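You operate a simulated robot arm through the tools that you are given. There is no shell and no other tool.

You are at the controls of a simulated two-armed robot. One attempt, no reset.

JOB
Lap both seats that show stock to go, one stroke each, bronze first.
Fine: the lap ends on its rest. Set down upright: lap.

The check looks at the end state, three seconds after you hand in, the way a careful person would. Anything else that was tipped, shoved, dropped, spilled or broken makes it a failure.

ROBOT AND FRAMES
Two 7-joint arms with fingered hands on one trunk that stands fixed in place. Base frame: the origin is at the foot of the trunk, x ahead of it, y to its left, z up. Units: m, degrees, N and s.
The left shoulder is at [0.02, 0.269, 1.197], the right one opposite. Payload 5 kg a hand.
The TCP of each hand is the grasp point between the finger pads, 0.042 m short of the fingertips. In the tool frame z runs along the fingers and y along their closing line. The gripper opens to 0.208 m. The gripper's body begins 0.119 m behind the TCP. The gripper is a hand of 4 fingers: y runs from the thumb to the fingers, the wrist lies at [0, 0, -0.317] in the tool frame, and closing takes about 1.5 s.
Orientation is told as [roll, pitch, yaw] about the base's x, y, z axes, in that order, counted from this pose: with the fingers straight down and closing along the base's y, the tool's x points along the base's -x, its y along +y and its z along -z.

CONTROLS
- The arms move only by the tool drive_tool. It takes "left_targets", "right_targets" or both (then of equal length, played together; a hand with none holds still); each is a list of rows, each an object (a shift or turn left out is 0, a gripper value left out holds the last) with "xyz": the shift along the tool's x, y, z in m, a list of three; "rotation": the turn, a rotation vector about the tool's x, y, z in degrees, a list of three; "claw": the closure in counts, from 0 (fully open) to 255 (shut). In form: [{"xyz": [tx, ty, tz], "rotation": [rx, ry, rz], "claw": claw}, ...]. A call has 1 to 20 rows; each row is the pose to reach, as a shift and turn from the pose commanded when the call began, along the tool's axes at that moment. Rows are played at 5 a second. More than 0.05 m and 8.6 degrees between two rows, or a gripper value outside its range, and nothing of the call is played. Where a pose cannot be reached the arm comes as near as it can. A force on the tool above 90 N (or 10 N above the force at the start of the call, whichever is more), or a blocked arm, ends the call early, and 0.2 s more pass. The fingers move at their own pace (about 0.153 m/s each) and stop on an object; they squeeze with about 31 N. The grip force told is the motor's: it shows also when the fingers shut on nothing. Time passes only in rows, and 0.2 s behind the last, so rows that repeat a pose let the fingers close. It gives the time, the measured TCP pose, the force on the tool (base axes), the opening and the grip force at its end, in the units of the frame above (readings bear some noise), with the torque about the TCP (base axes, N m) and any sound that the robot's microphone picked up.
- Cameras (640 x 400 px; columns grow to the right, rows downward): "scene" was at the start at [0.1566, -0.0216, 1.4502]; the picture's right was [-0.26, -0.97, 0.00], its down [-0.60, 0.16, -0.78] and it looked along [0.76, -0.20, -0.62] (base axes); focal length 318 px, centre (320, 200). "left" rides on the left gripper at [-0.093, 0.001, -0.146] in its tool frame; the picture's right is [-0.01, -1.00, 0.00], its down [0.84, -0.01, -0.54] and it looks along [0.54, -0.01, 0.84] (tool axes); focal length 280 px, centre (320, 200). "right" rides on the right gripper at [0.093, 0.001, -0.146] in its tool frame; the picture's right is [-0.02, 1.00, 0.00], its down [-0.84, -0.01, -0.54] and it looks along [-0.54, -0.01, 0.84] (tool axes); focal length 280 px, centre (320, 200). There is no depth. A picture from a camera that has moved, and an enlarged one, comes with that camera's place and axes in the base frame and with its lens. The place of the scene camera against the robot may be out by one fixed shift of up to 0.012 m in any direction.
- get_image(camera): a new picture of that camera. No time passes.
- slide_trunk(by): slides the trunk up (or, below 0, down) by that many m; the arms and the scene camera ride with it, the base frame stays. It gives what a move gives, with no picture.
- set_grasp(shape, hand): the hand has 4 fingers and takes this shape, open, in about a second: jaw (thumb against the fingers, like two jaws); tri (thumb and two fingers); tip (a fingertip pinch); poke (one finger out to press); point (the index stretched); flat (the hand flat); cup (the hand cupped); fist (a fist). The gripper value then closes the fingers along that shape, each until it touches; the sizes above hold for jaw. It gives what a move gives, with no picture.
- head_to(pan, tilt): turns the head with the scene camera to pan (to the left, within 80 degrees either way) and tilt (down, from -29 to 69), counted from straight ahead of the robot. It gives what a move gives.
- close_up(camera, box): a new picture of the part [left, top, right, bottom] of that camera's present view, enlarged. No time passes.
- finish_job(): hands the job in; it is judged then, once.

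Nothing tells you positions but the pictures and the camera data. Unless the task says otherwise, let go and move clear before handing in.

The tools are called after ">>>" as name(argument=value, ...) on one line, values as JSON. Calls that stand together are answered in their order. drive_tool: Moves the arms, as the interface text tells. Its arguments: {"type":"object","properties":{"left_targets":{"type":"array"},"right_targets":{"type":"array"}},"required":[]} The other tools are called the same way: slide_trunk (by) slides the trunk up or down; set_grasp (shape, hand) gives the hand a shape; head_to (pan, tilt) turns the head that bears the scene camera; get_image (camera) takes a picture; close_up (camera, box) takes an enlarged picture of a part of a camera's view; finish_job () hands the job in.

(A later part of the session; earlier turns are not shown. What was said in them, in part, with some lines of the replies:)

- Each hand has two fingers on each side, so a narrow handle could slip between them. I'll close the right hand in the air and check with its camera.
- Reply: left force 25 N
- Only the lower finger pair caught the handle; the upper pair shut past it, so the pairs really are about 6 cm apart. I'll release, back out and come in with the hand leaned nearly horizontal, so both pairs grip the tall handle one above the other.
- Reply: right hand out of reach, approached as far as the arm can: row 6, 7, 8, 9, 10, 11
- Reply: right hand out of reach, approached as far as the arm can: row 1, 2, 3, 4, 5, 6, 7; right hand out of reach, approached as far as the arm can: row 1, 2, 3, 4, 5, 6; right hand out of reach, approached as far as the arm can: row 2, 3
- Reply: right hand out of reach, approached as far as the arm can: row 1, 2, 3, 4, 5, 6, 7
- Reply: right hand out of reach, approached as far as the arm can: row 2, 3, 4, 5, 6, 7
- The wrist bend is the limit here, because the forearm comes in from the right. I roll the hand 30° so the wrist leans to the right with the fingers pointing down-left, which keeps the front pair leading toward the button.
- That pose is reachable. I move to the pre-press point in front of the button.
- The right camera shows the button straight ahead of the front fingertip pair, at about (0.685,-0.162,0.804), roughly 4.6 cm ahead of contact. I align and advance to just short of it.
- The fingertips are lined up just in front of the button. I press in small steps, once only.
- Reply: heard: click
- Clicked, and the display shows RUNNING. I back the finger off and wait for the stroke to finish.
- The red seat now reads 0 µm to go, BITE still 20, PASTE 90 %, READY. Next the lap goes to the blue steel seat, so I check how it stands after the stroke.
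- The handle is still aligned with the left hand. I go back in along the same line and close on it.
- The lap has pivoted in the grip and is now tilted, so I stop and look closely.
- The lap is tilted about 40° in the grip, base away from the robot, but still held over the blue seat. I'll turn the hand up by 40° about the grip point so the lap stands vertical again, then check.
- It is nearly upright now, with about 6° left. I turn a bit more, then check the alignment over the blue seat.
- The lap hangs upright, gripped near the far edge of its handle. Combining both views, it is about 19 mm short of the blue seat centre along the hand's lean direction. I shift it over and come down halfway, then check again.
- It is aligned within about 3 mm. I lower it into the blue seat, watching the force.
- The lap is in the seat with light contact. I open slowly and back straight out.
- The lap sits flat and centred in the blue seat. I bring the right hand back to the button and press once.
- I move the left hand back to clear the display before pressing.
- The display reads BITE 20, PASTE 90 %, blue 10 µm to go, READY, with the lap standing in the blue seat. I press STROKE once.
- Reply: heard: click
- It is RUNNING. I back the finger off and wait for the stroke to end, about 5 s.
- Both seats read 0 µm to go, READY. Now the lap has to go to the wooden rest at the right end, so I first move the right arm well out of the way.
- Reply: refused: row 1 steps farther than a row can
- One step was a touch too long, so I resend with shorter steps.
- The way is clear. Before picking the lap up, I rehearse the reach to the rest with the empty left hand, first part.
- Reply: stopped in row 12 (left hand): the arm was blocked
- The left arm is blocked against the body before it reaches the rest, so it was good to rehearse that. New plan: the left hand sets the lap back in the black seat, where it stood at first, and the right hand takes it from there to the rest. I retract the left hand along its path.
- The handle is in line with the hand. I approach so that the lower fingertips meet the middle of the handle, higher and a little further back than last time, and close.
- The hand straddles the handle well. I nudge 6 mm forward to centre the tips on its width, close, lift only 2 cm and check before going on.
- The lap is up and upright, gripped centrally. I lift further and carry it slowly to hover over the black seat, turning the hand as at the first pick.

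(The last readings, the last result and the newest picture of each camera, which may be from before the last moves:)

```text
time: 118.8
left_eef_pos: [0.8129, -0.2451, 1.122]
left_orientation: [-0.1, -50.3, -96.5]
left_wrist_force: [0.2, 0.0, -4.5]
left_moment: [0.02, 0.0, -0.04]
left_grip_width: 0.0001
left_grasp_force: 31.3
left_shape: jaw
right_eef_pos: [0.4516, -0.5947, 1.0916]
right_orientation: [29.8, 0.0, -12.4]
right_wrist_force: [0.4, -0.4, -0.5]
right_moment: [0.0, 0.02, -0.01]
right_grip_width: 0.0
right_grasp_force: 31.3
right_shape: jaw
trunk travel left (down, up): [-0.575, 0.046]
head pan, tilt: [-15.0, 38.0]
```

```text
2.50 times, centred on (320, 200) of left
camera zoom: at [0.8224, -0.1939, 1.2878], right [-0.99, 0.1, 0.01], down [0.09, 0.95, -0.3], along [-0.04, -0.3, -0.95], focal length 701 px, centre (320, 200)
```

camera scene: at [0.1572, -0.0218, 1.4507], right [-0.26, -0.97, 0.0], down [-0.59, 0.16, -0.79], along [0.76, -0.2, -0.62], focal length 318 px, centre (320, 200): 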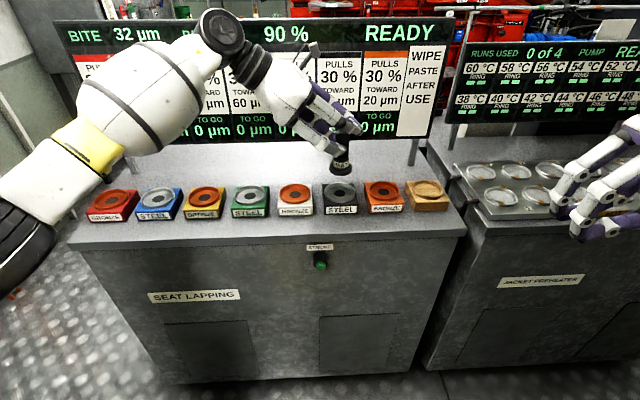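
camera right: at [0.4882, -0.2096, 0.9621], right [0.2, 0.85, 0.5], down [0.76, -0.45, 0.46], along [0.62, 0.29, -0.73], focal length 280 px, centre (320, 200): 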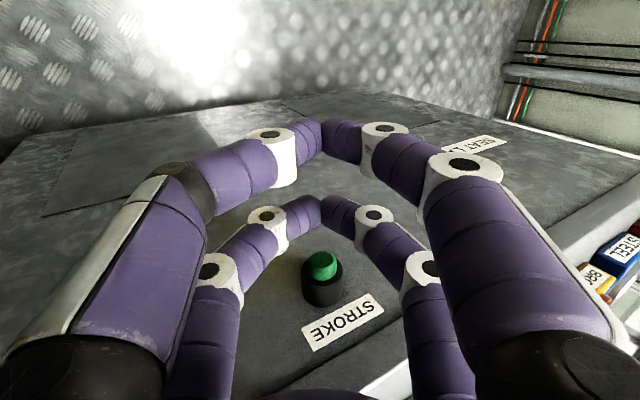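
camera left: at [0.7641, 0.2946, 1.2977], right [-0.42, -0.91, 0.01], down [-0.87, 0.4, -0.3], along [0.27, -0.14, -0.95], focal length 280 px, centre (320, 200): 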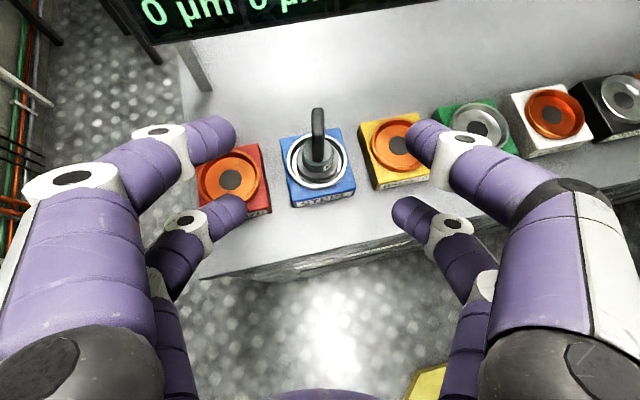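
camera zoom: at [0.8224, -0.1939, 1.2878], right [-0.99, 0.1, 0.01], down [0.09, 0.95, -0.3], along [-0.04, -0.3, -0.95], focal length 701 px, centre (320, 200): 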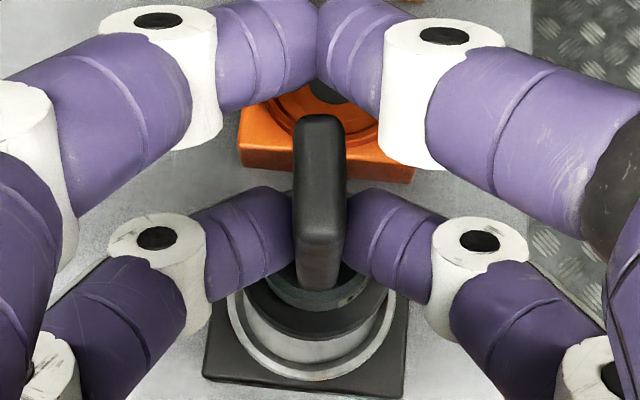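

The lap is upright and within 2–3 mm of the black seat's centre. I trim and lower most of the way.

>>> drive_tool(left_targets=[{"xyz": [-0.0013, 0.002, 0.0015]}, {"xyz": [0.0121, 0.002, 0.0128]}, {"xyz": [0.0256, 0.002, 0.0241]}, {"xyz": [0.039, 0.002, 0.0352]}, {"xyz": [0.0486, 0.002, 0.0432]}, {"xyz": [0.0486, 0.002, 0.0432]}])

>>> close_up(camera="scene", box=[290, 130, 390, 220])

>>> close_up(camera="left", box=[220, 120, 420, 280])

```text
time: 120.2
left_eef_pos: [0.8151, -0.2494, 1.0598]
left_orientation: [0.0, -50.2, -96.5]
left_wrist_force: [-0.3, 1.3, -4.1]
left_moment: [0.02, 0.01, 0.04]
left_grip_width: 0.0
left_grasp_force: 31.0
left_shape: jaw
right_eef_pos: [0.4499, -0.5955, 1.0916]
right_orientation: [29.8, 0.0, -12.4]
right_wrist_force: [1.0, -0.5, 0.2]
right_moment: [-0.02, -0.03, 0.0]
right_grip_width: 0.0002
right_grasp_force: 31.4
right_shape: jaw
trunk travel left (down, up): [-0.575, 0.046]
head pan, tilt: [-15.0, 38.0]
```

```text
4.44 times, centred on (340, 175) of scene
camera zoom: at [0.1571, -0.0219, 1.4507], right [-0.26, -0.97, 0.0], down [-0.59, 0.16, -0.79], along [0.76, -0.2, -0.62], focal length 1411 px, centre (231, 311)
```

zoom: 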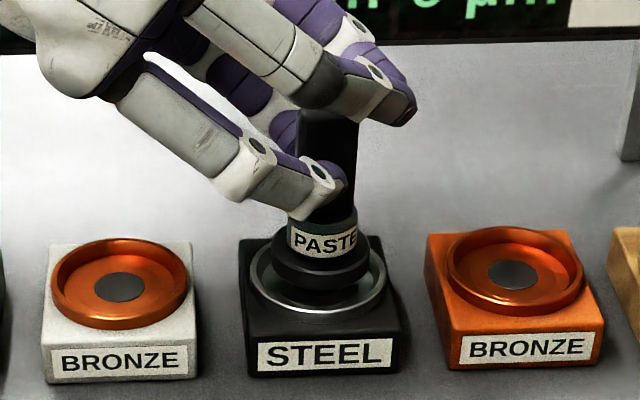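

```text
2.50 times, centred on (320, 200) of left
camera zoom: at [0.8242, -0.1966, 1.2249], right [-0.99, 0.1, 0.01], down [0.09, 0.95, -0.3], along [-0.04, -0.3, -0.95], focal length 701 px, centre (320, 200)
```

zoom: 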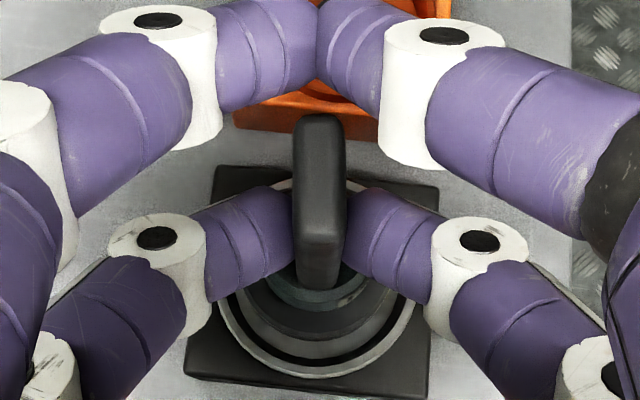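

>>> drive_tool(left_targets=[{"xyz": [0.0054, 0, 0.0045]}, {"xyz": [0.0092, 0, 0.0077]}, {"xyz": [0.0107, 0, 0.009]}, {"xyz": [0.0107, 0, 0.009]}])

```text
time: 121.2
left_eef_pos: [0.8129, -0.2489, 1.0453]
left_orientation: [0.1, -50.1, -96.4]
left_wrist_force: [0.6, -0.6, -1.4]
left_moment: [-0.01, -0.05, -0.01]
left_grip_width: 0.0002
left_grasp_force: 31.1
left_shape: jaw
right_eef_pos: [0.4508, -0.5942, 1.0916]
right_orientation: [29.7, 0.0, -12.4]
right_wrist_force: [0.1, 0.3, 0.2]
right_moment: [0.01, -0.01, -0.01]
right_grip_width: 0.0001
right_grasp_force: 31.1
right_shape: jaw
trunk travel left (down, up): [-0.575, 0.046]
head pan, tilt: [-15.0, 38.0]
```

Contact has begun, with the weight partly taken. One small step more, then I release and back out.

>>> drive_tool(left_targets=[{"xyz": [0.0008, 0, 0.0007]}, {"xyz": [0.0008, 0, 0.0007]}, {"xyz": [0.0008, 0, 0.0007], "claw": 245}, {"xyz": [0.0008, 0, 0.0007], "claw": 230}, {"xyz": [0.0008, 0, 0.0007], "claw": 205}, {"xyz": [0.0008, 0, 0.0007], "claw": 160}, {"xyz": [0.0008, 0, 0.0007], "claw": 120}, {"xyz": [0.0008, 0, 0.0007], "claw": 120}, {"xyz": [0, 0, -0.03]}, {"xyz": [0, 0, -0.065]}, {"xyz": [0, 0, -0.1]}, {"xyz": [0, 0, -0.135]}, {"xyz": [0, 0, -0.135]}])

>>> close_up(camera="scene", box=[290, 130, 390, 220])

>>> get_image(camera="left")

>>> close_up(camera="left", box=[250, 70, 390, 210])

```text
time: 124.0
left_eef_pos: [0.8259, -0.143, 1.1308]
left_orientation: [-0.1, -50.1, -96.4]
left_wrist_force: [-0.3, 0.3, 0.8]
left_moment: [0.02, 0.02, -0.04]
left_grip_width: 0.1097
left_grasp_force: 0.0
left_shape: jaw
right_eef_pos: [0.4515, -0.5963, 1.0919]
right_orientation: [29.7, 0.0, -12.5]
right_wrist_force: [-0.1, -0.6, -0.3]
right_moment: [0.07, -0.01, 0.04]
right_grip_width: 0.0002
right_grasp_force: 31.0
right_shape: jaw
trunk travel left (down, up): [-0.575, 0.046]
head pan, tilt: [-15.0, 38.0]
```

```text
4.44 times, centred on (340, 175) of scene
camera zoom: at [0.1571, -0.0222, 1.4506], right [-0.26, -0.97, 0.0], down [-0.59, 0.16, -0.79], along [0.76, -0.2, -0.62], focal length 1411 px, centre (231, 311)
```

zoom: 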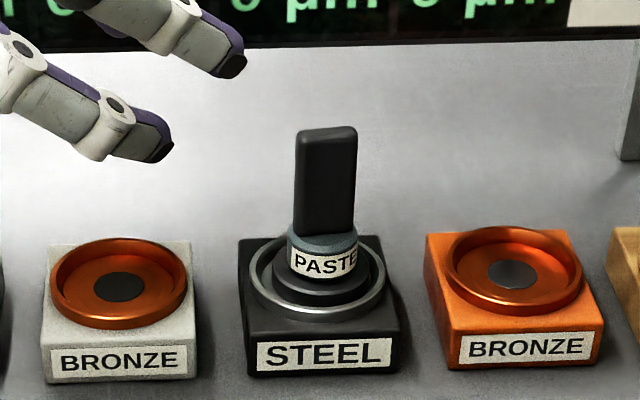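

```text
taken
camera left: at [0.8342, -0.0917, 1.2966], right [-0.99, 0.1, 0.01], down [0.09, 0.95, -0.3], along [-0.04, -0.3, -0.95], focal length 280 px, centre (320, 200)
```

left: 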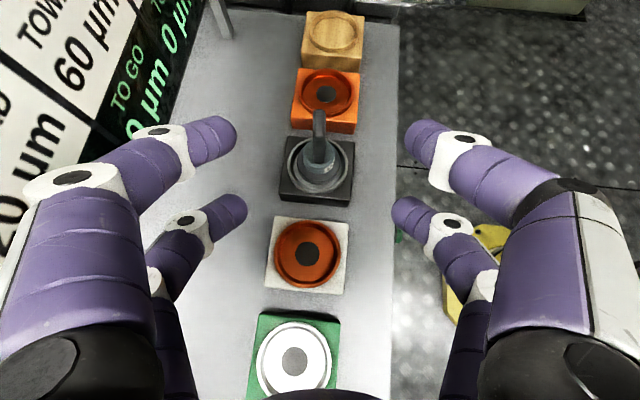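

```text
2.86 times, centred on (320, 140) of left
camera zoom: at [0.8342, -0.0917, 1.2966], right [-0.99, 0.1, 0.01], down [0.09, 0.95, -0.3], along [-0.04, -0.3, -0.95], focal length 801 px, centre (320, 371)
```

zoom: 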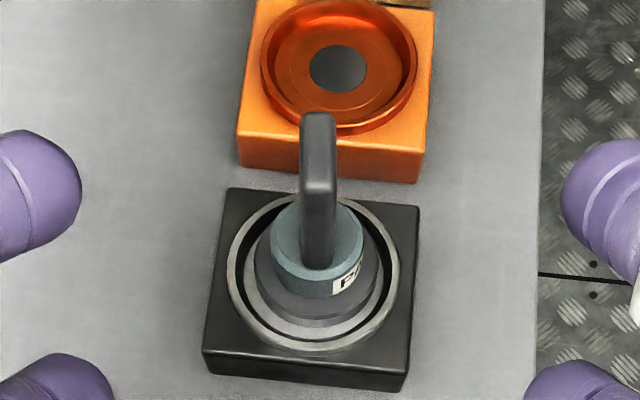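

The lap stands upright in the black seat again. I move the left hand away to the left and look over the scene.

>>> drive_tool(left_targets=[{"xyz": [0.02, 0, -0.03]}, {"xyz": [0.045, -0.01, -0.055]}, {"xyz": [0.07, -0.02, -0.085]}, {"xyz": [0.095, -0.035, -0.115]}, {"xyz": [0.12, -0.05, -0.145]}, {"xyz": [0.145, -0.065, -0.175]}, {"xyz": [0.17, -0.08, -0.205]}, {"xyz": [0.195, -0.09, -0.235]}, {"xyz": [0.22, -0.1, -0.265]}])

>>> get_image(camera="scene")

```text
time: 126.0
left_eef_pos: [0.7645, 0.2087, 1.1312]
left_orientation: [0.0, -50.3, -96.4]
left_wrist_force: [-0.4, 0.7, -0.4]
left_moment: [-0.04, -0.01, 0.05]
left_grip_width: 0.1093
left_grasp_force: 0.0
left_shape: jaw
right_eef_pos: [0.4512, -0.5943, 1.0926]
right_orientation: [29.6, -0.1, -12.4]
right_wrist_force: [-0.2, 1.8, 0.1]
right_moment: [-0.15, -0.01, -0.06]
right_grip_width: 0.0001
right_grasp_force: 30.6
right_shape: jaw
trunk travel left (down, up): [-0.575, 0.046]
head pan, tilt: [-15.0, 38.0]
```

```text
taken
camera scene: at [0.1567, -0.0207, 1.4508], right [-0.26, -0.97, 0.0], down [-0.59, 0.16, -0.79], along [0.76, -0.2, -0.62], focal length 318 px, centre (320, 200)
```

scene: 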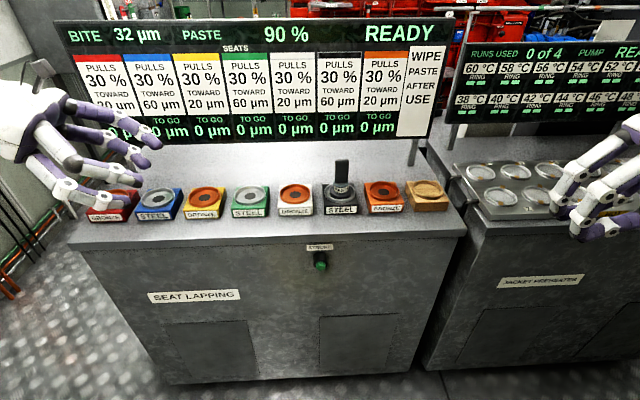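

The area is clear. Now the right hand: I straighten its roll, raise it and open it, then turn it so its fingers close across the handle.

>>> drive_tool(right_targets=[{"xyz": [-0.0028, 0.0324, -0.006], "rotation": [5, 0, 0], "claw": 230}, {"xyz": [-0.0056, 0.0649, -0.0119], "rotation": [10, 0, 0], "claw": 190}, {"xyz": [-0.0084, 0.0973, -0.0179], "rotation": [15, 0, 0], "claw": 150}, {"xyz": [-0.0111, 0.1297, -0.0238], "rotation": [20, 0, 0], "claw": 120}, {"xyz": [-0.0139, 0.1622, -0.0298], "rotation": [25, 0, 0]}, {"xyz": [-0.0167, 0.1946, -0.0357], "rotation": [29.7, 0, 0]}, {"xyz": [-0.0167, 0.1946, -0.0357], "rotation": [29.7, 0, 0]}])

>>> drive_tool(right_targets=[{"xyz": [-0.005, 0.008, 0], "rotation": [0, 0, -8]}, {"xyz": [-0.01, 0.016, 0], "rotation": [0, 0, -16]}, {"xyz": [-0.015, 0.024, 0], "rotation": [0, 0, -24]}, {"xyz": [-0.02, 0.032, 0], "rotation": [0, 0, -32]}, {"xyz": [-0.025, 0.04, 0], "rotation": [0, 0, -40]}, {"xyz": [-0.03, 0.048, 0], "rotation": [0, 0, -48]}, {"xyz": [-0.035, 0.056, 0], "rotation": [0, 0, -56]}, {"xyz": [-0.04, 0.064, 0], "rotation": [0, 0, -64]}, {"xyz": [-0.045, 0.072, 0], "rotation": [0, 0, -72]}, {"xyz": [-0.05, 0.08, 0], "rotation": [0, 0, -80]}, {"xyz": [-0.055, 0.088, 0], "rotation": [0, 0, -88]}, {"xyz": [-0.06, 0.096, 0], "rotation": [0, 0, -96]}])

>>> get_image(camera="scene")

>>> get_image(camera="right")

```text
time: 127.6
left_eef_pos: [0.7658, 0.2071, 1.132]
left_orientation: [0.2, -50.2, -96.5]
left_wrist_force: [-1.6, 0.0, -0.8]
left_moment: [0.09, -0.02, 0.04]
left_grip_width: 0.1094
left_grasp_force: 0.0
left_shape: jaw
right_eef_pos: [0.5001, -0.452, 1.2207]
right_orientation: [0.0, -0.1, -12.5]
right_wrist_force: [-0.2, -1.1, -0.8]
right_moment: [0.07, -0.04, 0.0]
right_grip_width: 0.1094
right_grasp_force: 0.1
right_shape: jaw
trunk travel left (down, up): [-0.575, 0.046]
head pan, tilt: [-15.0, 38.0]
```

```text
time: 130.2
left_eef_pos: [0.7656, 0.2083, 1.1322]
left_orientation: [0.0, -50.2, -96.4]
left_wrist_force: [-0.2, 0.4, 0.2]
left_moment: [-0.05, 0.02, -0.04]
left_grip_width: 0.1094
left_grasp_force: 0.1
left_shape: jaw
right_eef_pos: [0.5782, -0.3697, 1.2192]
right_orientation: [0.0, 0.0, 83.7]
right_wrist_force: [0.1, -0.1, 0.6]
right_moment: [-0.01, 0.02, -0.02]
right_grip_width: 0.1097
right_grasp_force: 0.0
right_shape: jaw
trunk travel left (down, up): [-0.575, 0.046]
head pan, tilt: [-15.0, 38.0]
```

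```text
taken
camera scene: at [0.1572, -0.0216, 1.4506], right [-0.26, -0.97, 0.0], down [-0.59, 0.16, -0.79], along [0.76, -0.2, -0.62], focal length 318 px, centre (320, 200)
```

scene: 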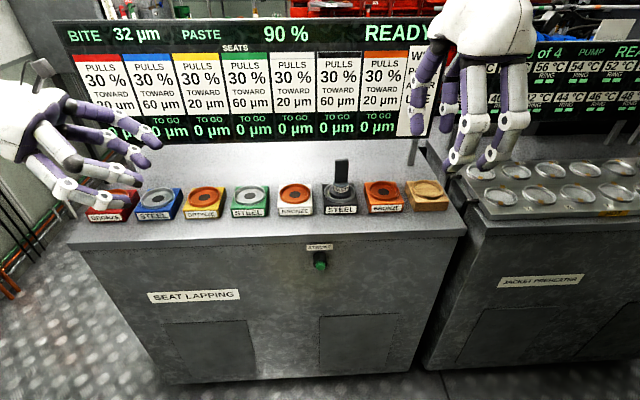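

```text
taken
camera right: at [0.5667, -0.4608, 1.3647], right [-0.99, 0.12, 0.0], down [0.1, 0.84, 0.54], along [0.07, 0.53, -0.84], focal length 280 px, centre (320, 200)
```

right: 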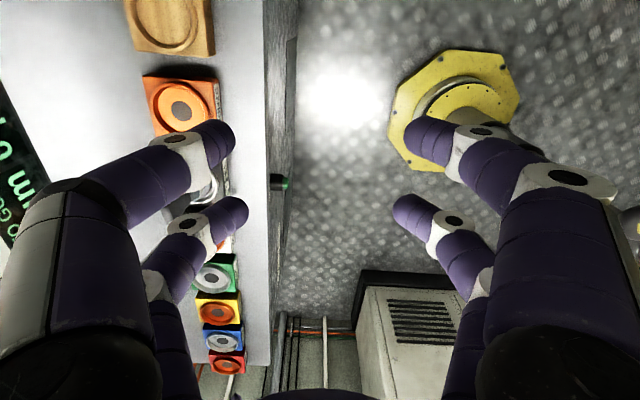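

The right hand turned cleanly. Now I move it to a pre-grasp above the lap with a 20° lean.

>>> drive_tool(right_targets=[{"xyz": [-0.016, -0.0317, 0], "rotation": [0, -2.9, 0]}, {"xyz": [-0.0319, -0.0633, 0], "rotation": [0, -5.7, 0]}, {"xyz": [-0.0479, -0.095, 0.01], "rotation": [0, -8.6, 0]}, {"xyz": [-0.0639, -0.1267, 0.02], "rotation": [0, -11.4, 0]}, {"xyz": [-0.0799, -0.1584, 0.035], "rotation": [0, -14.3, 0]}, {"xyz": [-0.0958, -0.19, 0.05], "rotation": [0, -17.1, 0]}, {"xyz": [-0.1118, -0.2217, 0.063], "rotation": [0, -20, 0]}, {"xyz": [-0.1118, -0.2217, 0.063], "rotation": [0, -20, 0]}])

>>> get_image(camera="scene")

>>> get_image(camera="right")

```text
time: 132.0
left_eef_pos: [0.7656, 0.2071, 1.1328]
left_orientation: [0.3, -50.2, -96.6]
left_wrist_force: [-1.5, 0.7, 0.4]
left_moment: [0.04, -0.04, 0.06]
left_grip_width: 0.1093
left_grasp_force: 0.0
left_shape: jaw
right_eef_pos: [0.8098, -0.2854, 1.1592]
right_orientation: [-0.3, -20.1, 83.6]
right_wrist_force: [0.1, 0.2, -0.1]
right_moment: [-0.08, -0.07, -0.03]
right_grip_width: 0.1095
right_grasp_force: 0.0
right_shape: jaw
trunk travel left (down, up): [-0.575, 0.046]
head pan, tilt: [-15.0, 38.0]
```

```text
taken
camera scene: at [0.1557, -0.0217, 1.4511], right [-0.26, -0.97, 0.0], down [-0.59, 0.16, -0.79], along [0.76, -0.2, -0.61], focal length 318 px, centre (320, 200)
```

scene: 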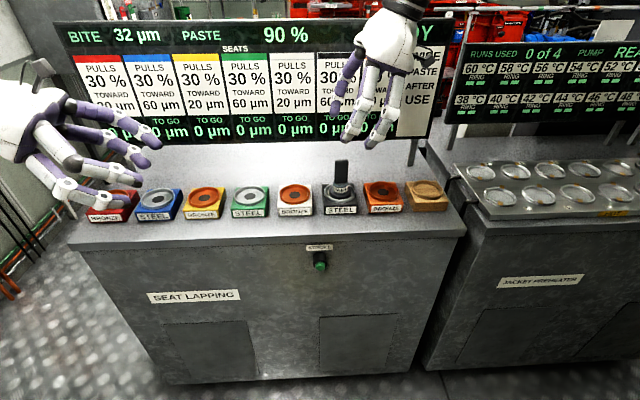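

```text
taken
camera right: at [0.7921, -0.4201, 1.2636], right [-0.99, 0.13, 0.0], down [0.08, 0.6, 0.8], along [0.1, 0.79, -0.61], focal length 280 px, centre (320, 200)
```

right: 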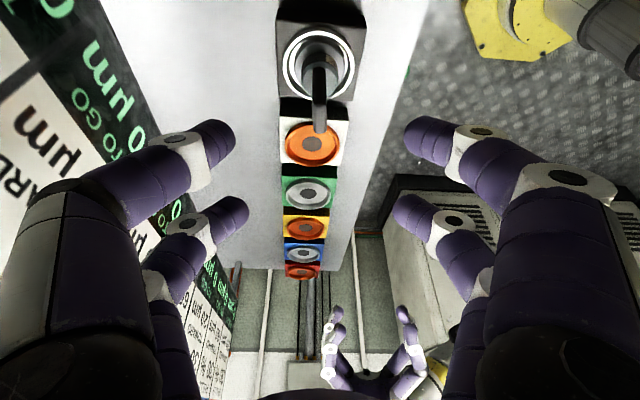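

>>> close_up(camera="right", box=[250, 10, 390, 150])

>>> close_up(camera="scene", box=[300, 60, 440, 220])

```text
2.86 times, centred on (320, 80) of right
camera zoom: at [0.7921, -0.4201, 1.2636], right [-0.99, 0.13, 0.0], down [0.08, 0.6, 0.8], along [0.1, 0.79, -0.61], focal length 801 px, centre (320, 543)
```

zoom: 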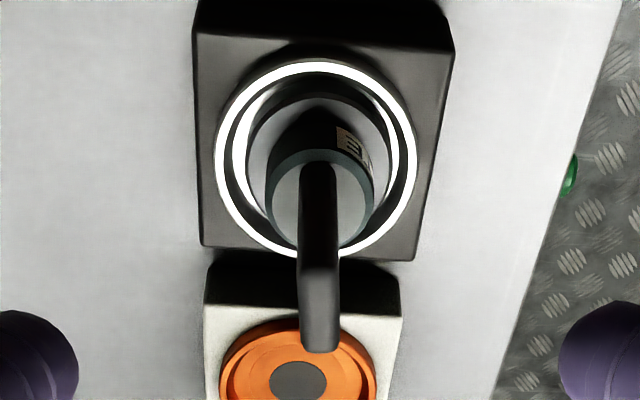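

```text
2.50 times, centred on (370, 140) of scene
camera zoom: at [0.1557, -0.0217, 1.4511], right [-0.26, -0.97, 0.0], down [-0.59, 0.16, -0.79], along [0.76, -0.2, -0.61], focal length 794 px, centre (195, 350)
```

zoom: 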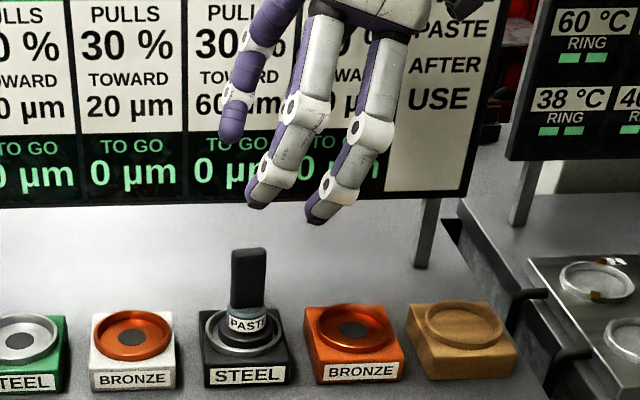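

The handle is in line. I lower onto it and check before closing.

>>> drive_tool(right_targets=[{"xyz": [0, -0.001, 0.03]}, {"xyz": [-0.001, -0.001, 0.06]}, {"xyz": [-0.002, -0.001, 0.09]}, {"xyz": [-0.0028, -0.001, 0.115]}, {"xyz": [-0.0028, -0.001, 0.1247]}, {"xyz": [-0.0028, -0.001, 0.1247]}])

>>> get_image(camera="right")

>>> close_up(camera="right", box=[220, 120, 420, 280])

>>> close_up(camera="scene", box=[290, 130, 390, 220])

```text
time: 133.4
left_eef_pos: [0.7653, 0.2081, 1.1321]
left_orientation: [-0.1, -50.2, -96.4]
left_wrist_force: [-0.2, 0.5, 0.1]
left_moment: [0.0, -0.02, 0.0]
left_grip_width: 0.1098
left_grasp_force: 0.1
left_shape: jaw
right_eef_pos: [0.8179, -0.239, 1.0405]
right_orientation: [-0.1, -20.0, 83.6]
right_wrist_force: [0.6, 0.3, 0.2]
right_moment: [-0.02, 0.02, 0.04]
right_grip_width: 0.1099
right_grasp_force: 0.0
right_shape: jaw
trunk travel left (down, up): [-0.575, 0.046]
head pan, tilt: [-15.0, 38.0]
```

```text
taken
camera right: at [0.8007, -0.3742, 1.1453], right [-0.99, 0.13, 0.0], down [0.08, 0.6, 0.79], along [0.1, 0.79, -0.61], focal length 280 px, centre (320, 200)
```

right: 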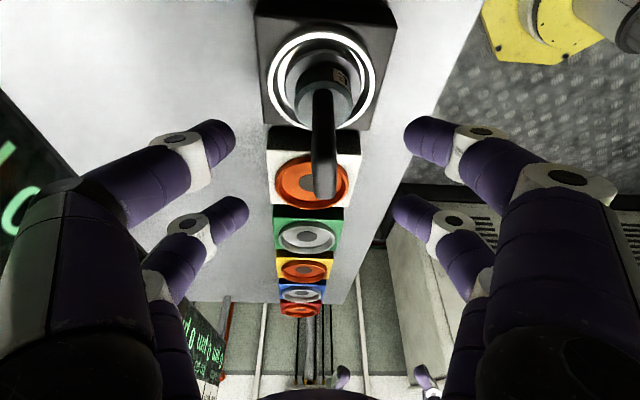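

```text
2.50 times, centred on (320, 200) of right
camera zoom: at [0.8007, -0.3742, 1.1453], right [-0.99, 0.13, 0.0], down [0.08, 0.6, 0.79], along [0.1, 0.79, -0.61], focal length 701 px, centre (320, 200)
```

zoom: 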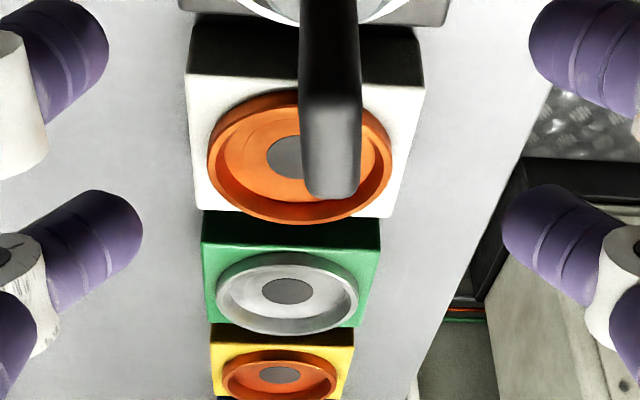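

```text
4.44 times, centred on (340, 175) of scene
camera zoom: at [0.1569, -0.0217, 1.4507], right [-0.26, -0.97, 0.0], down [-0.59, 0.16, -0.79], along [0.76, -0.2, -0.62], focal length 1411 px, centre (231, 311)
```

zoom: 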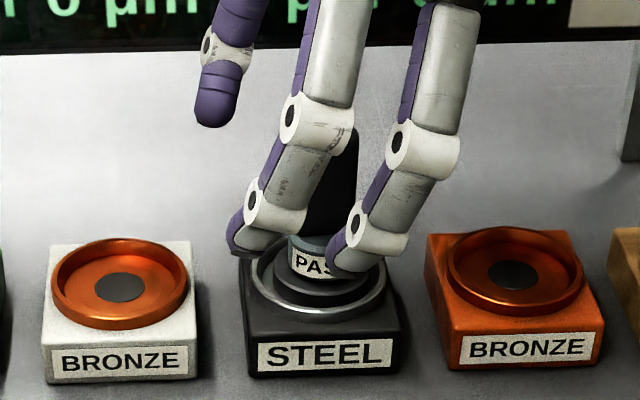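

It is centred to about 2 mm in every direction. I close the right hand on the handle and lift 2 cm to test.

>>> drive_tool(right_targets=[{"xyz": [0, 0.0015, 0]}, {"xyz": [0, 0.0015, 0], "claw": 170}, {"xyz": [0, 0.0015, 0], "claw": 200}, {"xyz": [0, 0.0015, 0], "claw": 220}, {"xyz": [0, 0.0015, 0], "claw": 235}, {"xyz": [0, 0.0015, 0], "claw": 255}, {"xyz": [0, 0.0015, 0], "claw": 255}, {"xyz": [0, 0.0015, 0], "claw": 255}, {"xyz": [0, 0.0015, 0], "claw": 255}, {"xyz": [0, 0.0015, 0], "claw": 255}])

>>> close_up(camera="right", box=[220, 80, 420, 240])

>>> close_up(camera="scene", box=[290, 130, 390, 220])

```text
time: 135.6
left_eef_pos: [0.7657, 0.2091, 1.1313]
left_orientation: [0.0, -50.3, -96.4]
left_wrist_force: [-0.2, -0.4, 0.1]
left_moment: [0.01, -0.01, -0.01]
left_grip_width: 0.1093
left_grasp_force: 0.0
left_shape: jaw
right_eef_pos: [0.8172, -0.2394, 1.0392]
right_orientation: [-0.1, -20.0, 83.7]
right_wrist_force: [0.6, 1.0, -0.6]
right_moment: [0.1, -0.01, 0.0]
right_grip_width: 0.001
right_grasp_force: 30.4
right_shape: jaw
trunk travel left (down, up): [-0.575, 0.046]
head pan, tilt: [-15.0, 38.0]
```

```text
2.50 times, centred on (320, 160) of right
camera zoom: at [0.7993, -0.3741, 1.1449], right [-0.99, 0.13, 0.0], down [0.08, 0.6, 0.79], along [0.1, 0.79, -0.61], focal length 701 px, centre (320, 300)
```

zoom: 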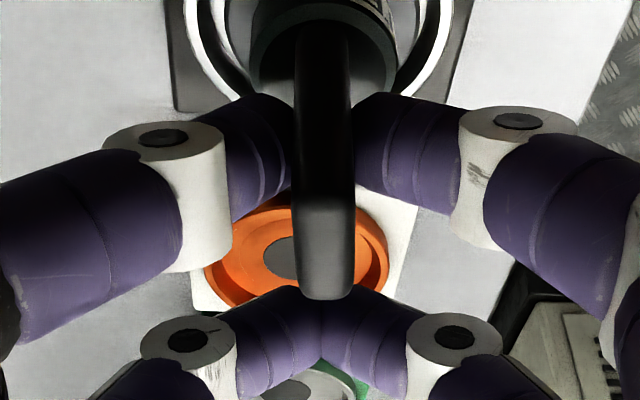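

```text
4.44 times, centred on (340, 175) of scene
camera zoom: at [0.1571, -0.0218, 1.4506], right [-0.26, -0.97, 0.0], down [-0.59, 0.16, -0.79], along [0.76, -0.2, -0.62], focal length 1411 px, centre (231, 311)
```

zoom: 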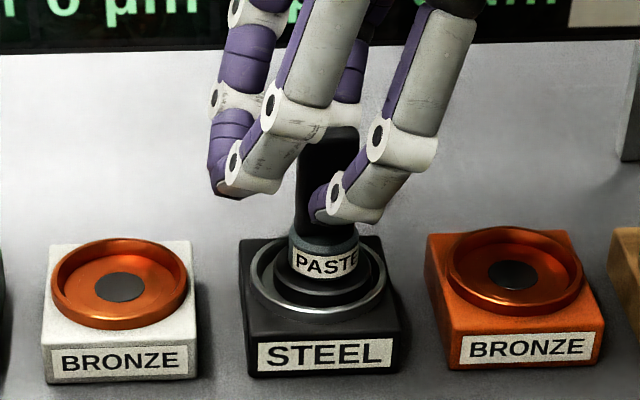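

>>> drive_tool(right_targets=[{"xyz": [-0.0017, 0, -0.0047]}, {"xyz": [-0.0034, 0, -0.0094]}, {"xyz": [-0.0051, 0, -0.0141]}, {"xyz": [-0.0068, 0, -0.0188]}, {"xyz": [-0.0068, 0, -0.0188]}])

>>> close_up(camera="scene", box=[290, 130, 390, 220])

>>> close_up(camera="right", box=[220, 80, 420, 240])

```text
time: 136.8
left_eef_pos: [0.7658, 0.2068, 1.1313]
left_orientation: [0.1, -50.3, -96.4]
left_wrist_force: [-0.2, 0.0, -0.5]
left_moment: [0.01, -0.01, 0.01]
left_grip_width: 0.1095
left_grasp_force: 0.1
left_shape: jaw
right_eef_pos: [0.8172, -0.2385, 1.0606]
right_orientation: [0.1, -20.1, 83.6]
right_wrist_force: [-0.3, 0.6, -3.9]
right_moment: [0.06, -0.02, -0.01]
right_grip_width: 0.0009
right_grasp_force: 31.1
right_shape: jaw
trunk travel left (down, up): [-0.575, 0.046]
head pan, tilt: [-15.0, 38.0]
```

```text
4.44 times, centred on (340, 175) of scene
camera zoom: at [0.1572, -0.0218, 1.4506], right [-0.26, -0.97, 0.0], down [-0.59, 0.16, -0.79], along [0.76, -0.2, -0.62], focal length 1411 px, centre (231, 311)
```

zoom: 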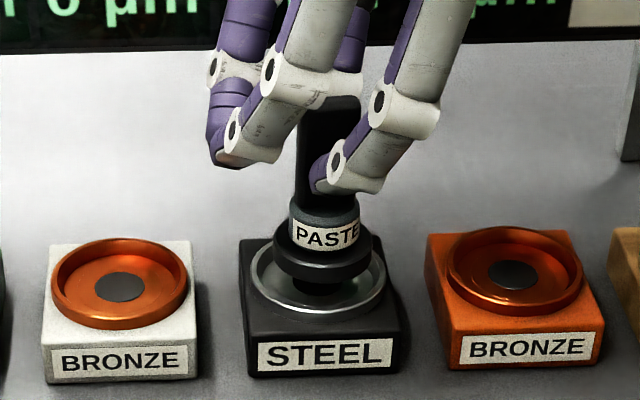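

```text
2.50 times, centred on (320, 160) of right
camera zoom: at [0.799, -0.3736, 1.1653], right [-0.99, 0.13, 0.0], down [0.08, 0.6, 0.79], along [0.1, 0.79, -0.61], focal length 701 px, centre (320, 300)
```

zoom: 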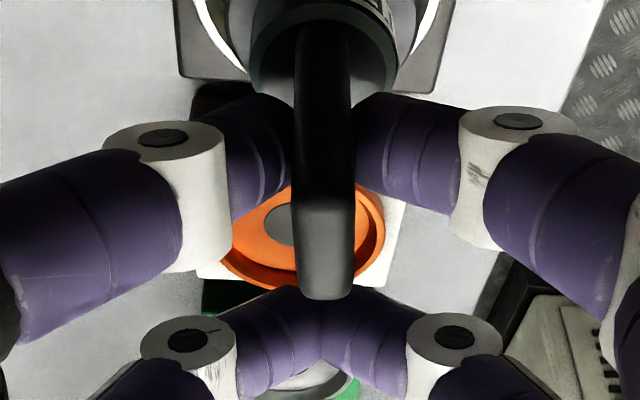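

It holds upright. I lift it further and carry it slowly to hover over the wooden rest.

>>> drive_tool(right_targets=[{"xyz": [-0.0063, 0, -0.0172]}, {"xyz": [-0.0125, 0, -0.0345]}, {"xyz": [-0.0188, 0, -0.0517]}, {"xyz": [-0.0119, 0.0007, -0.0542]}, {"xyz": [0.0043, 0.0022, -0.0601]}, {"xyz": [0.0274, 0.0045, -0.0685]}, {"xyz": [0.0551, 0.0071, -0.0786]}, {"xyz": [0.0851, 0.01, -0.0895]}, {"xyz": [0.1151, 0.0129, -0.1004]}, {"xyz": [0.1428, 0.0156, -0.1105]}, {"xyz": [0.1705, 0.0183, -0.1206]}, {"xyz": [0.1935, 0.0205, -0.129]}, {"xyz": [0.212, 0.0223, -0.1357]}, {"xyz": [0.212, 0.0223, -0.1357]}])

>>> head_to(pan=-30, tilt=36)

>>> get_image(camera="scene")

>>> get_image(camera="right")

```text
time: 139.8
left_eef_pos: [0.7644, 0.2083, 1.1309]
left_orientation: [0.0, -50.2, -96.3]
left_wrist_force: [-0.6, -0.7, -0.5]
left_moment: [-0.03, -0.04, -0.02]
left_grip_width: 0.1096
left_grasp_force: 0.1
left_shape: jaw
right_eef_pos: [0.7672, -0.4812, 1.1159]
right_orientation: [0.0, -20.0, 83.6]
right_wrist_force: [0.9, 0.7, -4.1]
right_moment: [0.06, 0.02, 0.0]
right_grip_width: 0.0009
right_grasp_force: 30.7
right_shape: jaw
trunk travel left (down, up): [-0.575, 0.046]
head pan, tilt: [-15.0, 38.0]
```

```text
time: 140.6
left_eef_pos: [0.7663, 0.2092, 1.1321]
left_orientation: [-0.1, -50.2, -96.3]
left_wrist_force: [0.5, 0.9, 0.1]
left_moment: [-0.02, 0.0, 0.01]
left_grip_width: 0.1092
left_grasp_force: 0.1
left_shape: jaw
right_eef_pos: [0.7673, -0.4813, 1.1154]
right_orientation: [0.1, -20.0, 83.7]
right_wrist_force: [-0.7, 0.2, -4.1]
right_moment: [0.05, -0.01, -0.01]
right_grip_width: 0.0006
right_grasp_force: 31.0
right_shape: jaw
trunk travel left (down, up): [-0.575, 0.046]
head pan, tilt: [-30.0, 36.0]
```

```text
taken
camera scene: at [0.1497, -0.0431, 1.4537], right [-0.5, -0.87, 0.0], down [-0.51, 0.29, -0.81], along [0.7, -0.4, -0.59], focal length 318 px, centre (320, 200)
```

scene: 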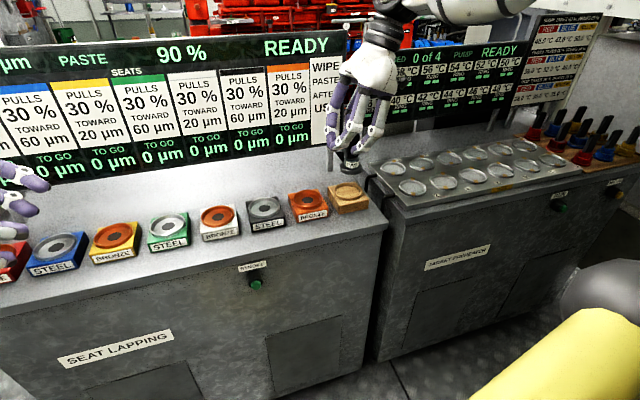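

```text
taken
camera right: at [0.7501, -0.6163, 1.2197], right [-0.99, 0.13, 0.0], down [0.08, 0.6, 0.79], along [0.1, 0.79, -0.61], focal length 280 px, centre (320, 200)
```

right: 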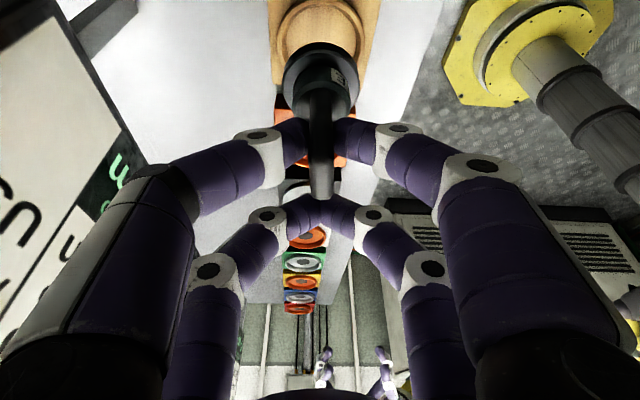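

>>> close_up(camera="scene", box=[290, 110, 400, 220])

>>> close_up(camera="right", box=[240, 0, 400, 130])

```text
3.64 times, centred on (345, 165) of scene
camera zoom: at [0.1497, -0.0431, 1.4537], right [-0.5, -0.87, 0.0], down [-0.51, 0.29, -0.81], along [0.7, -0.4, -0.59], focal length 1155 px, centre (229, 327)
```

zoom: 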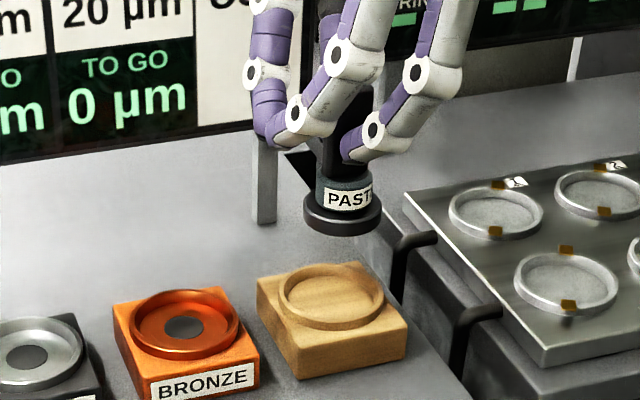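

```text
3.08 times, centred on (320, 65) of right
camera zoom: at [0.7501, -0.6163, 1.2197], right [-0.99, 0.13, 0.0], down [0.08, 0.6, 0.79], along [0.1, 0.79, -0.61], focal length 863 px, centre (320, 615)
```

zoom: 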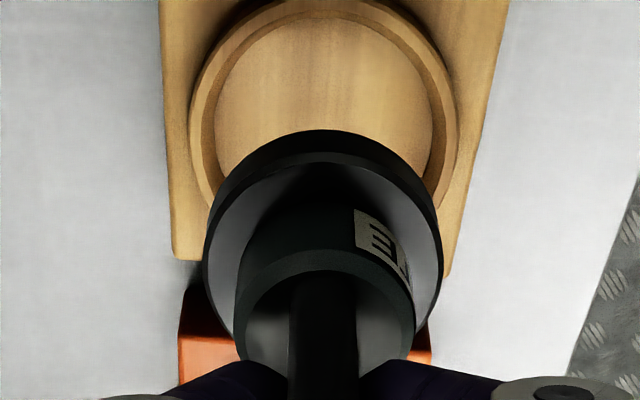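

The lap hovers over the rest, aligned within about 2 mm. I lower most of the way and look again.

>>> drive_tool(right_targets=[{"xyz": [0.004, 0, 0.0141]}, {"xyz": [0.0093, 0, 0.0282]}, {"xyz": [0.0144, 0, 0.0423]}, {"xyz": [0.0185, 0, 0.054]}, {"xyz": [0.0195, 0, 0.0564]}, {"xyz": [0.0195, 0, 0.0564]}])

>>> close_up(camera="scene", box=[290, 110, 400, 220])

>>> close_up(camera="right", box=[240, 0, 400, 130])

```text
time: 142.0
left_eef_pos: [0.7664, 0.2083, 1.1317]
left_orientation: [0.0, -50.2, -96.4]
left_wrist_force: [0.7, -0.3, 0.5]
left_moment: [0.06, -0.01, -0.01]
left_grip_width: 0.1095
left_grasp_force: 0.0
left_shape: jaw
right_eef_pos: [0.7667, -0.4802, 1.0549]
right_orientation: [0.1, -20.0, 83.6]
right_wrist_force: [0.4, 0.6, -3.1]
right_moment: [0.05, -0.03, 0.0]
right_grip_width: 0.0008
right_grasp_force: 30.8
right_shape: jaw
trunk travel left (down, up): [-0.575, 0.046]
head pan, tilt: [-30.0, 36.0]
```

```text
3.64 times, centred on (345, 165) of scene
camera zoom: at [0.1496, -0.0434, 1.4537], right [-0.5, -0.87, 0.0], down [-0.51, 0.29, -0.81], along [0.7, -0.4, -0.59], focal length 1155 px, centre (229, 327)
```

zoom: 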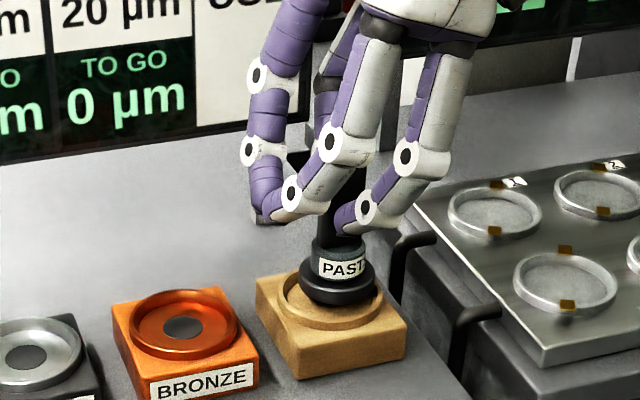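

```text
3.08 times, centred on (320, 65) of right
camera zoom: at [0.7492, -0.6154, 1.1594], right [-0.99, 0.13, 0.0], down [0.08, 0.6, 0.79], along [0.1, 0.79, -0.61], focal length 863 px, centre (320, 615)
```

zoom: 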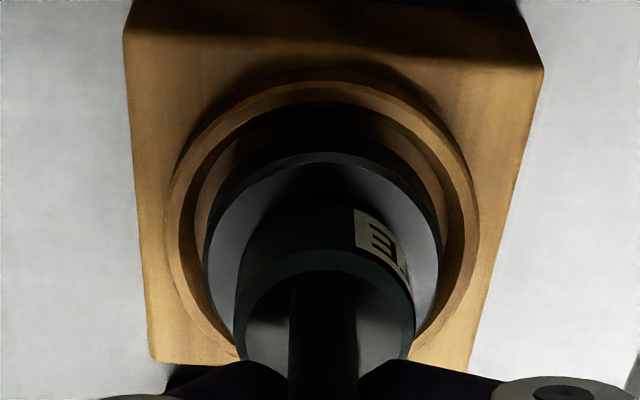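

I nudge it 6 mm toward the rest's centre and lower further.

>>> drive_tool(right_targets=[{"xyz": [-0.0028, 0, 0.001]}, {"xyz": [-0.0056, 0, 0.0021]}, {"xyz": [-0.0042, 0, 0.0059]}, {"xyz": [-0.0029, 0, 0.0096]}, {"xyz": [-0.0029, 0, 0.0096]}])

>>> close_up(camera="scene", box=[310, 150, 390, 220])

>>> close_up(camera="right", box=[240, 0, 400, 130])

```text
time: 143.2
left_eef_pos: [0.7661, 0.2078, 1.1321]
left_orientation: [0.0, -50.2, -96.3]
left_wrist_force: [0.0, 0.1, 0.6]
left_moment: [0.0, -0.01, -0.03]
left_grip_width: 0.1094
left_grasp_force: 0.1
left_shape: jaw
right_eef_pos: [0.7678, -0.4735, 1.0475]
right_orientation: [-0.1, -20.0, 83.6]
right_wrist_force: [-0.1, 0.0, -4.1]
right_moment: [0.05, -0.01, -0.02]
right_grip_width: 0.0008
right_grasp_force: 30.8
right_shape: jaw
trunk travel left (down, up): [-0.575, 0.046]
head pan, tilt: [-30.0, 36.0]
```

```text
5.71 times, centred on (350, 185) of scene
camera zoom: at [0.1495, -0.0433, 1.4537], right [-0.5, -0.87, 0.0], down [-0.51, 0.29, -0.81], along [0.7, -0.4, -0.59], focal length 1815 px, centre (149, 286)
```

zoom: 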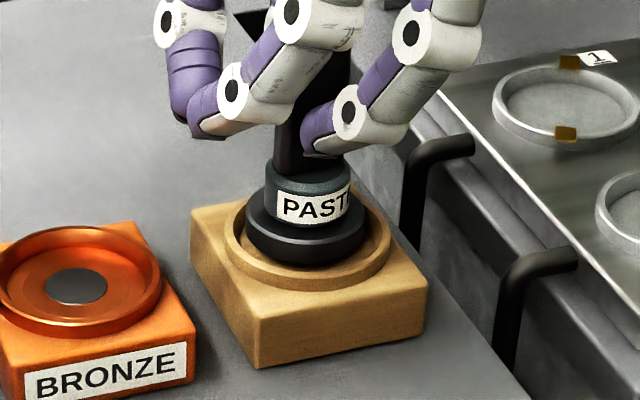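

```text
3.08 times, centred on (320, 65) of right
camera zoom: at [0.7508, -0.6092, 1.1526], right [-0.99, 0.13, 0.0], down [0.08, 0.6, 0.79], along [0.1, 0.79, -0.61], focal length 863 px, centre (320, 615)
```

zoom: 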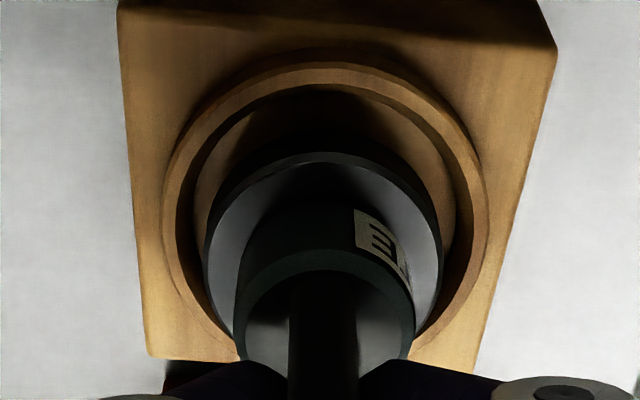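

Both views show it centred now. I lower slowly until the weight comes off.

>>> drive_tool(right_targets=[{"xyz": [0.0007, 0, 0.0019]}, {"xyz": [0.0014, 0, 0.0038]}, {"xyz": [0.0021, 0, 0.0056]}, {"xyz": [0.0021, 0, 0.0056]}])

>>> close_up(camera="scene", box=[310, 150, 390, 220])

```text
time: 144.2
left_eef_pos: [0.7674, 0.2087, 1.1313]
left_orientation: [0.0, -50.2, -96.4]
left_wrist_force: [-0.4, 1.2, -0.1]
left_moment: [0.02, -0.03, 0.01]
left_grip_width: 0.1094
left_grasp_force: 0.0
left_shape: jaw
right_eef_pos: [0.7682, -0.4748, 1.0424]
right_orientation: [0.0, -20.0, 83.6]
right_wrist_force: [-0.5, -0.3, -3.0]
right_moment: [0.07, -0.01, 0.0]
right_grip_width: 0.0009
right_grasp_force: 30.7
right_shape: jaw
trunk travel left (down, up): [-0.575, 0.046]
head pan, tilt: [-30.0, 36.0]
```

```text
5.71 times, centred on (350, 185) of scene
camera zoom: at [0.1495, -0.0433, 1.4537], right [-0.5, -0.87, 0.0], down [-0.51, 0.29, -0.81], along [0.7, -0.4, -0.59], focal length 1815 px, centre (149, 286)
```

zoom: 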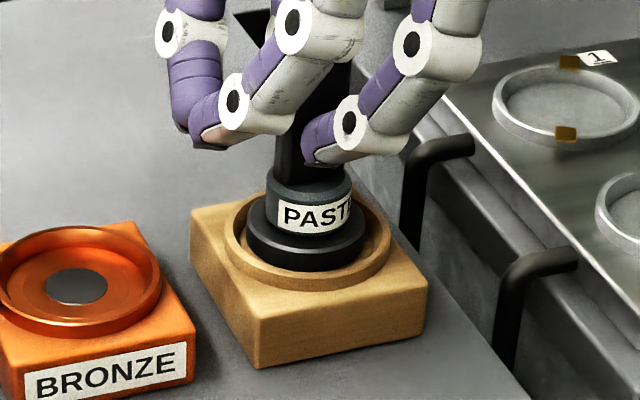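

>>> drive_tool(right_targets=[{"xyz": [0.0005, 0, 0.0014]}, {"xyz": [0.001, 0, 0.0028]}, {"xyz": [0.001, 0, 0.0028]}])

```text
time: 145.0
left_eef_pos: [0.7651, 0.2079, 1.1318]
left_orientation: [0.0, -50.2, -96.4]
left_wrist_force: [-0.6, 0.5, 0.1]
left_moment: [0.0, -0.03, 0.03]
left_grip_width: 0.1093
left_grasp_force: 0.1
left_shape: jaw
right_eef_pos: [0.7679, -0.4735, 1.0397]
right_orientation: [-0.1, -20.0, 83.6]
right_wrist_force: [0.9, -1.9, 4.4]
right_moment: [-0.13, -0.05, 0.03]
right_grip_width: 0.0006
right_grasp_force: 30.3
right_shape: jaw
trunk travel left (down, up): [-0.575, 0.046]
head pan, tilt: [-30.0, 36.0]
```

The lap has landed, with the force now pushing up. I release gently and back straight out.

>>> drive_tool(right_targets=[{"claw": 250}, {"claw": 240}, {"claw": 225}, {"claw": 200}, {"claw": 160}, {"claw": 120}, {"claw": 120}, {"xyz": [0, 0, -0.03]}, {"xyz": [0, 0, -0.065]}, {"xyz": [0, 0, -0.1]}, {"xyz": [0, 0, -0.13]}, {"xyz": [0, 0, -0.13]}])

>>> close_up(camera="scene", box=[310, 140, 390, 220])

>>> get_image(camera="right")

>>> close_up(camera="right", box=[250, 10, 390, 150])

```text
time: 147.6
left_eef_pos: [0.7656, 0.2082, 1.1311]
left_orientation: [0.0, -50.2, -96.4]
left_wrist_force: [0.0, -0.6, -0.3]
left_moment: [-0.03, 0.05, -0.02]
left_grip_width: 0.1092
left_grasp_force: 0.1
left_shape: jaw
right_eef_pos: [0.7589, -0.5151, 1.1621]
right_orientation: [-0.2, -20.0, 83.6]
right_wrist_force: [-0.2, -0.4, 0.3]
right_moment: [0.03, 0.02, 0.04]
right_grip_width: 0.1095
right_grasp_force: 0.1
right_shape: jaw
trunk travel left (down, up): [-0.575, 0.046]
head pan, tilt: [-30.0, 36.0]
```

```text
5.00 times, centred on (350, 180) of scene
camera zoom: at [0.1495, -0.0433, 1.4536], right [-0.5, -0.87, 0.0], down [-0.51, 0.29, -0.81], along [0.7, -0.4, -0.59], focal length 1588 px, centre (170, 300)
```

zoom: 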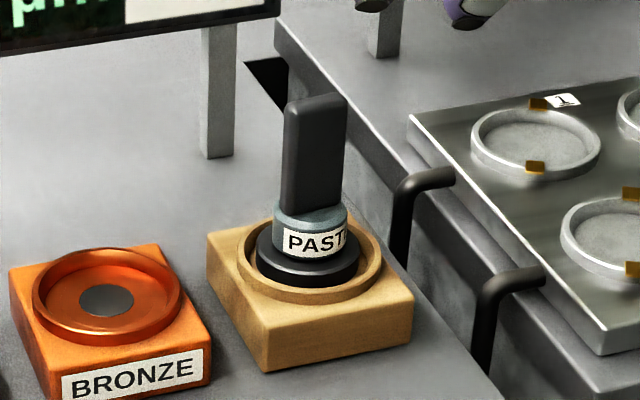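

```text
taken
camera right: at [0.7417, -0.6516, 1.2666], right [-0.99, 0.13, 0.0], down [0.08, 0.6, 0.79], along [0.1, 0.79, -0.61], focal length 280 px, centre (320, 200)
```

right: 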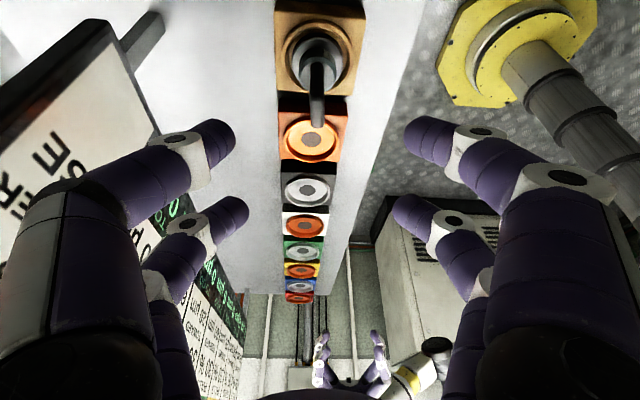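

```text
2.86 times, centred on (320, 80) of right
camera zoom: at [0.7417, -0.6516, 1.2666], right [-0.99, 0.13, 0.0], down [0.08, 0.6, 0.79], along [0.1, 0.79, -0.61], focal length 801 px, centre (320, 543)
```

zoom: 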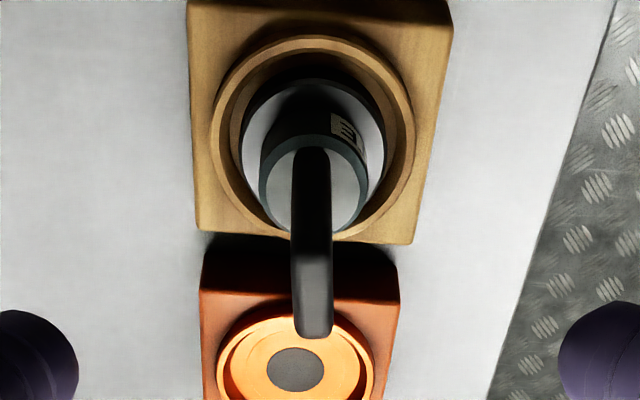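

The lap stands upright in the wooden rest. I move both hands clear and take a last look at everything.

>>> drive_tool(right_targets=[{"xyz": [0, 0, -0.03]}, {"xyz": [0, 0.03, -0.05]}, {"xyz": [0, 0.07, -0.06]}, {"xyz": [0, 0.11, -0.06]}, {"xyz": [0, 0.15, -0.06]}, {"xyz": [0, 0.19, -0.06]}, {"xyz": [0, 0.23, -0.06]}], left_targets=[{"xyz": [0, -0.02, -0.03]}, {"xyz": [0, -0.05, -0.05]}, {"xyz": [0, -0.08, -0.06]}, {"xyz": [0, -0.11, -0.06]}, {"xyz": [0, -0.13, -0.06]}, {"xyz": [0, -0.15, -0.06]}, {"xyz": [0, -0.15, -0.06]}])

>>> head_to(pan=-12, tilt=32)

>>> get_image(camera="scene")

```text
time: 149.2
left_eef_pos: [0.6201, 0.2686, 1.1684]
left_orientation: [0.0, -50.2, -96.4]
left_wrist_force: [-0.3, 0.1, 0.1]
left_moment: [0.07, -0.09, 0.04]
left_grip_width: 0.1095
left_grasp_force: 0.1
left_shape: jaw
right_eef_pos: [0.5329, -0.5133, 1.2204]
right_orientation: [-0.1, -20.0, 83.6]
right_wrist_force: [-0.5, -0.3, 1.0]
right_moment: [0.04, -0.06, -0.06]
right_grip_width: 0.1096
right_grasp_force: 0.1
right_shape: jaw
trunk travel left (down, up): [-0.575, 0.046]
head pan, tilt: [-30.0, 36.0]
```

```text
time: 150.0
left_eef_pos: [0.6207, 0.2688, 1.1674]
left_orientation: [0.0, -50.3, -96.4]
left_wrist_force: [-0.2, 0.6, 0.8]
left_moment: [0.0, -0.01, -0.01]
left_grip_width: 0.1097
left_grasp_force: 0.1
left_shape: jaw
right_eef_pos: [0.5341, -0.5137, 1.2202]
right_orientation: [-0.1, -20.0, 83.5]
right_wrist_force: [-0.3, -1.1, 0.1]
right_moment: [0.05, 0.0, 0.02]
right_grip_width: 0.1097
right_grasp_force: 0.0
right_shape: jaw
trunk travel left (down, up): [-0.575, 0.046]
head pan, tilt: [-12.0, 32.0]
```

```text
taken
camera scene: at [0.1611, -0.0183, 1.4599], right [-0.21, -0.98, 0.0], down [-0.52, 0.11, -0.85], along [0.83, -0.18, -0.53], focal length 318 px, centre (320, 200)
```

scene: 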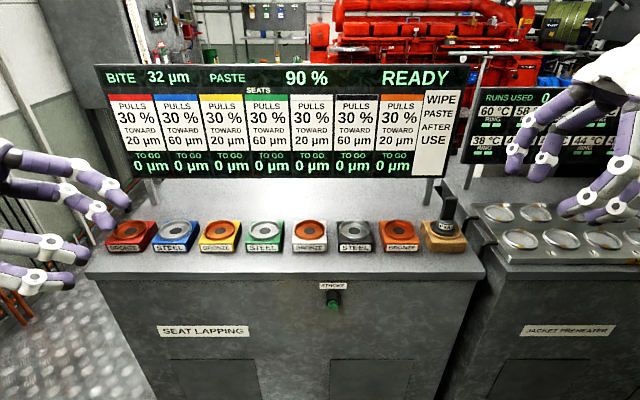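

All seats read 0 µm to go, the lap stands upright on its rest, nothing else has moved and both hands are clear. I hand in.

>>> finish_job()

```text
The job is handed in.
```

The job is handed in. Both seats that had stock now read 0 µm to go: red bronze first (it started at 20 µm), then blue steel (10 µm), one stroke each. The lap is upright on its wooden rest, and both hands are clear.

- **Tilt in the grip:** On the way from the red seat to the blue one, the lap tilted about 40° in the left hand. I brought it upright before setting it in the blue seat. It touched nothing else.
- **Extra stop:** The left arm could not reach the rest because it was blocked part-way on an empty test run. I set the lap back in the black seat where it started, with no stroke there, and the right hand took it to the rest.
- **Paste not wiped:** The display says "WIPE PASTE AFTER USE". I did not wipe the lap; the job didn't ask for it, and I saw nothing to wipe with.

The final display read BITE 32 µm, PASTE 90 %, READY. In the last picture the seats were in line, and nothing looked knocked or shifted.
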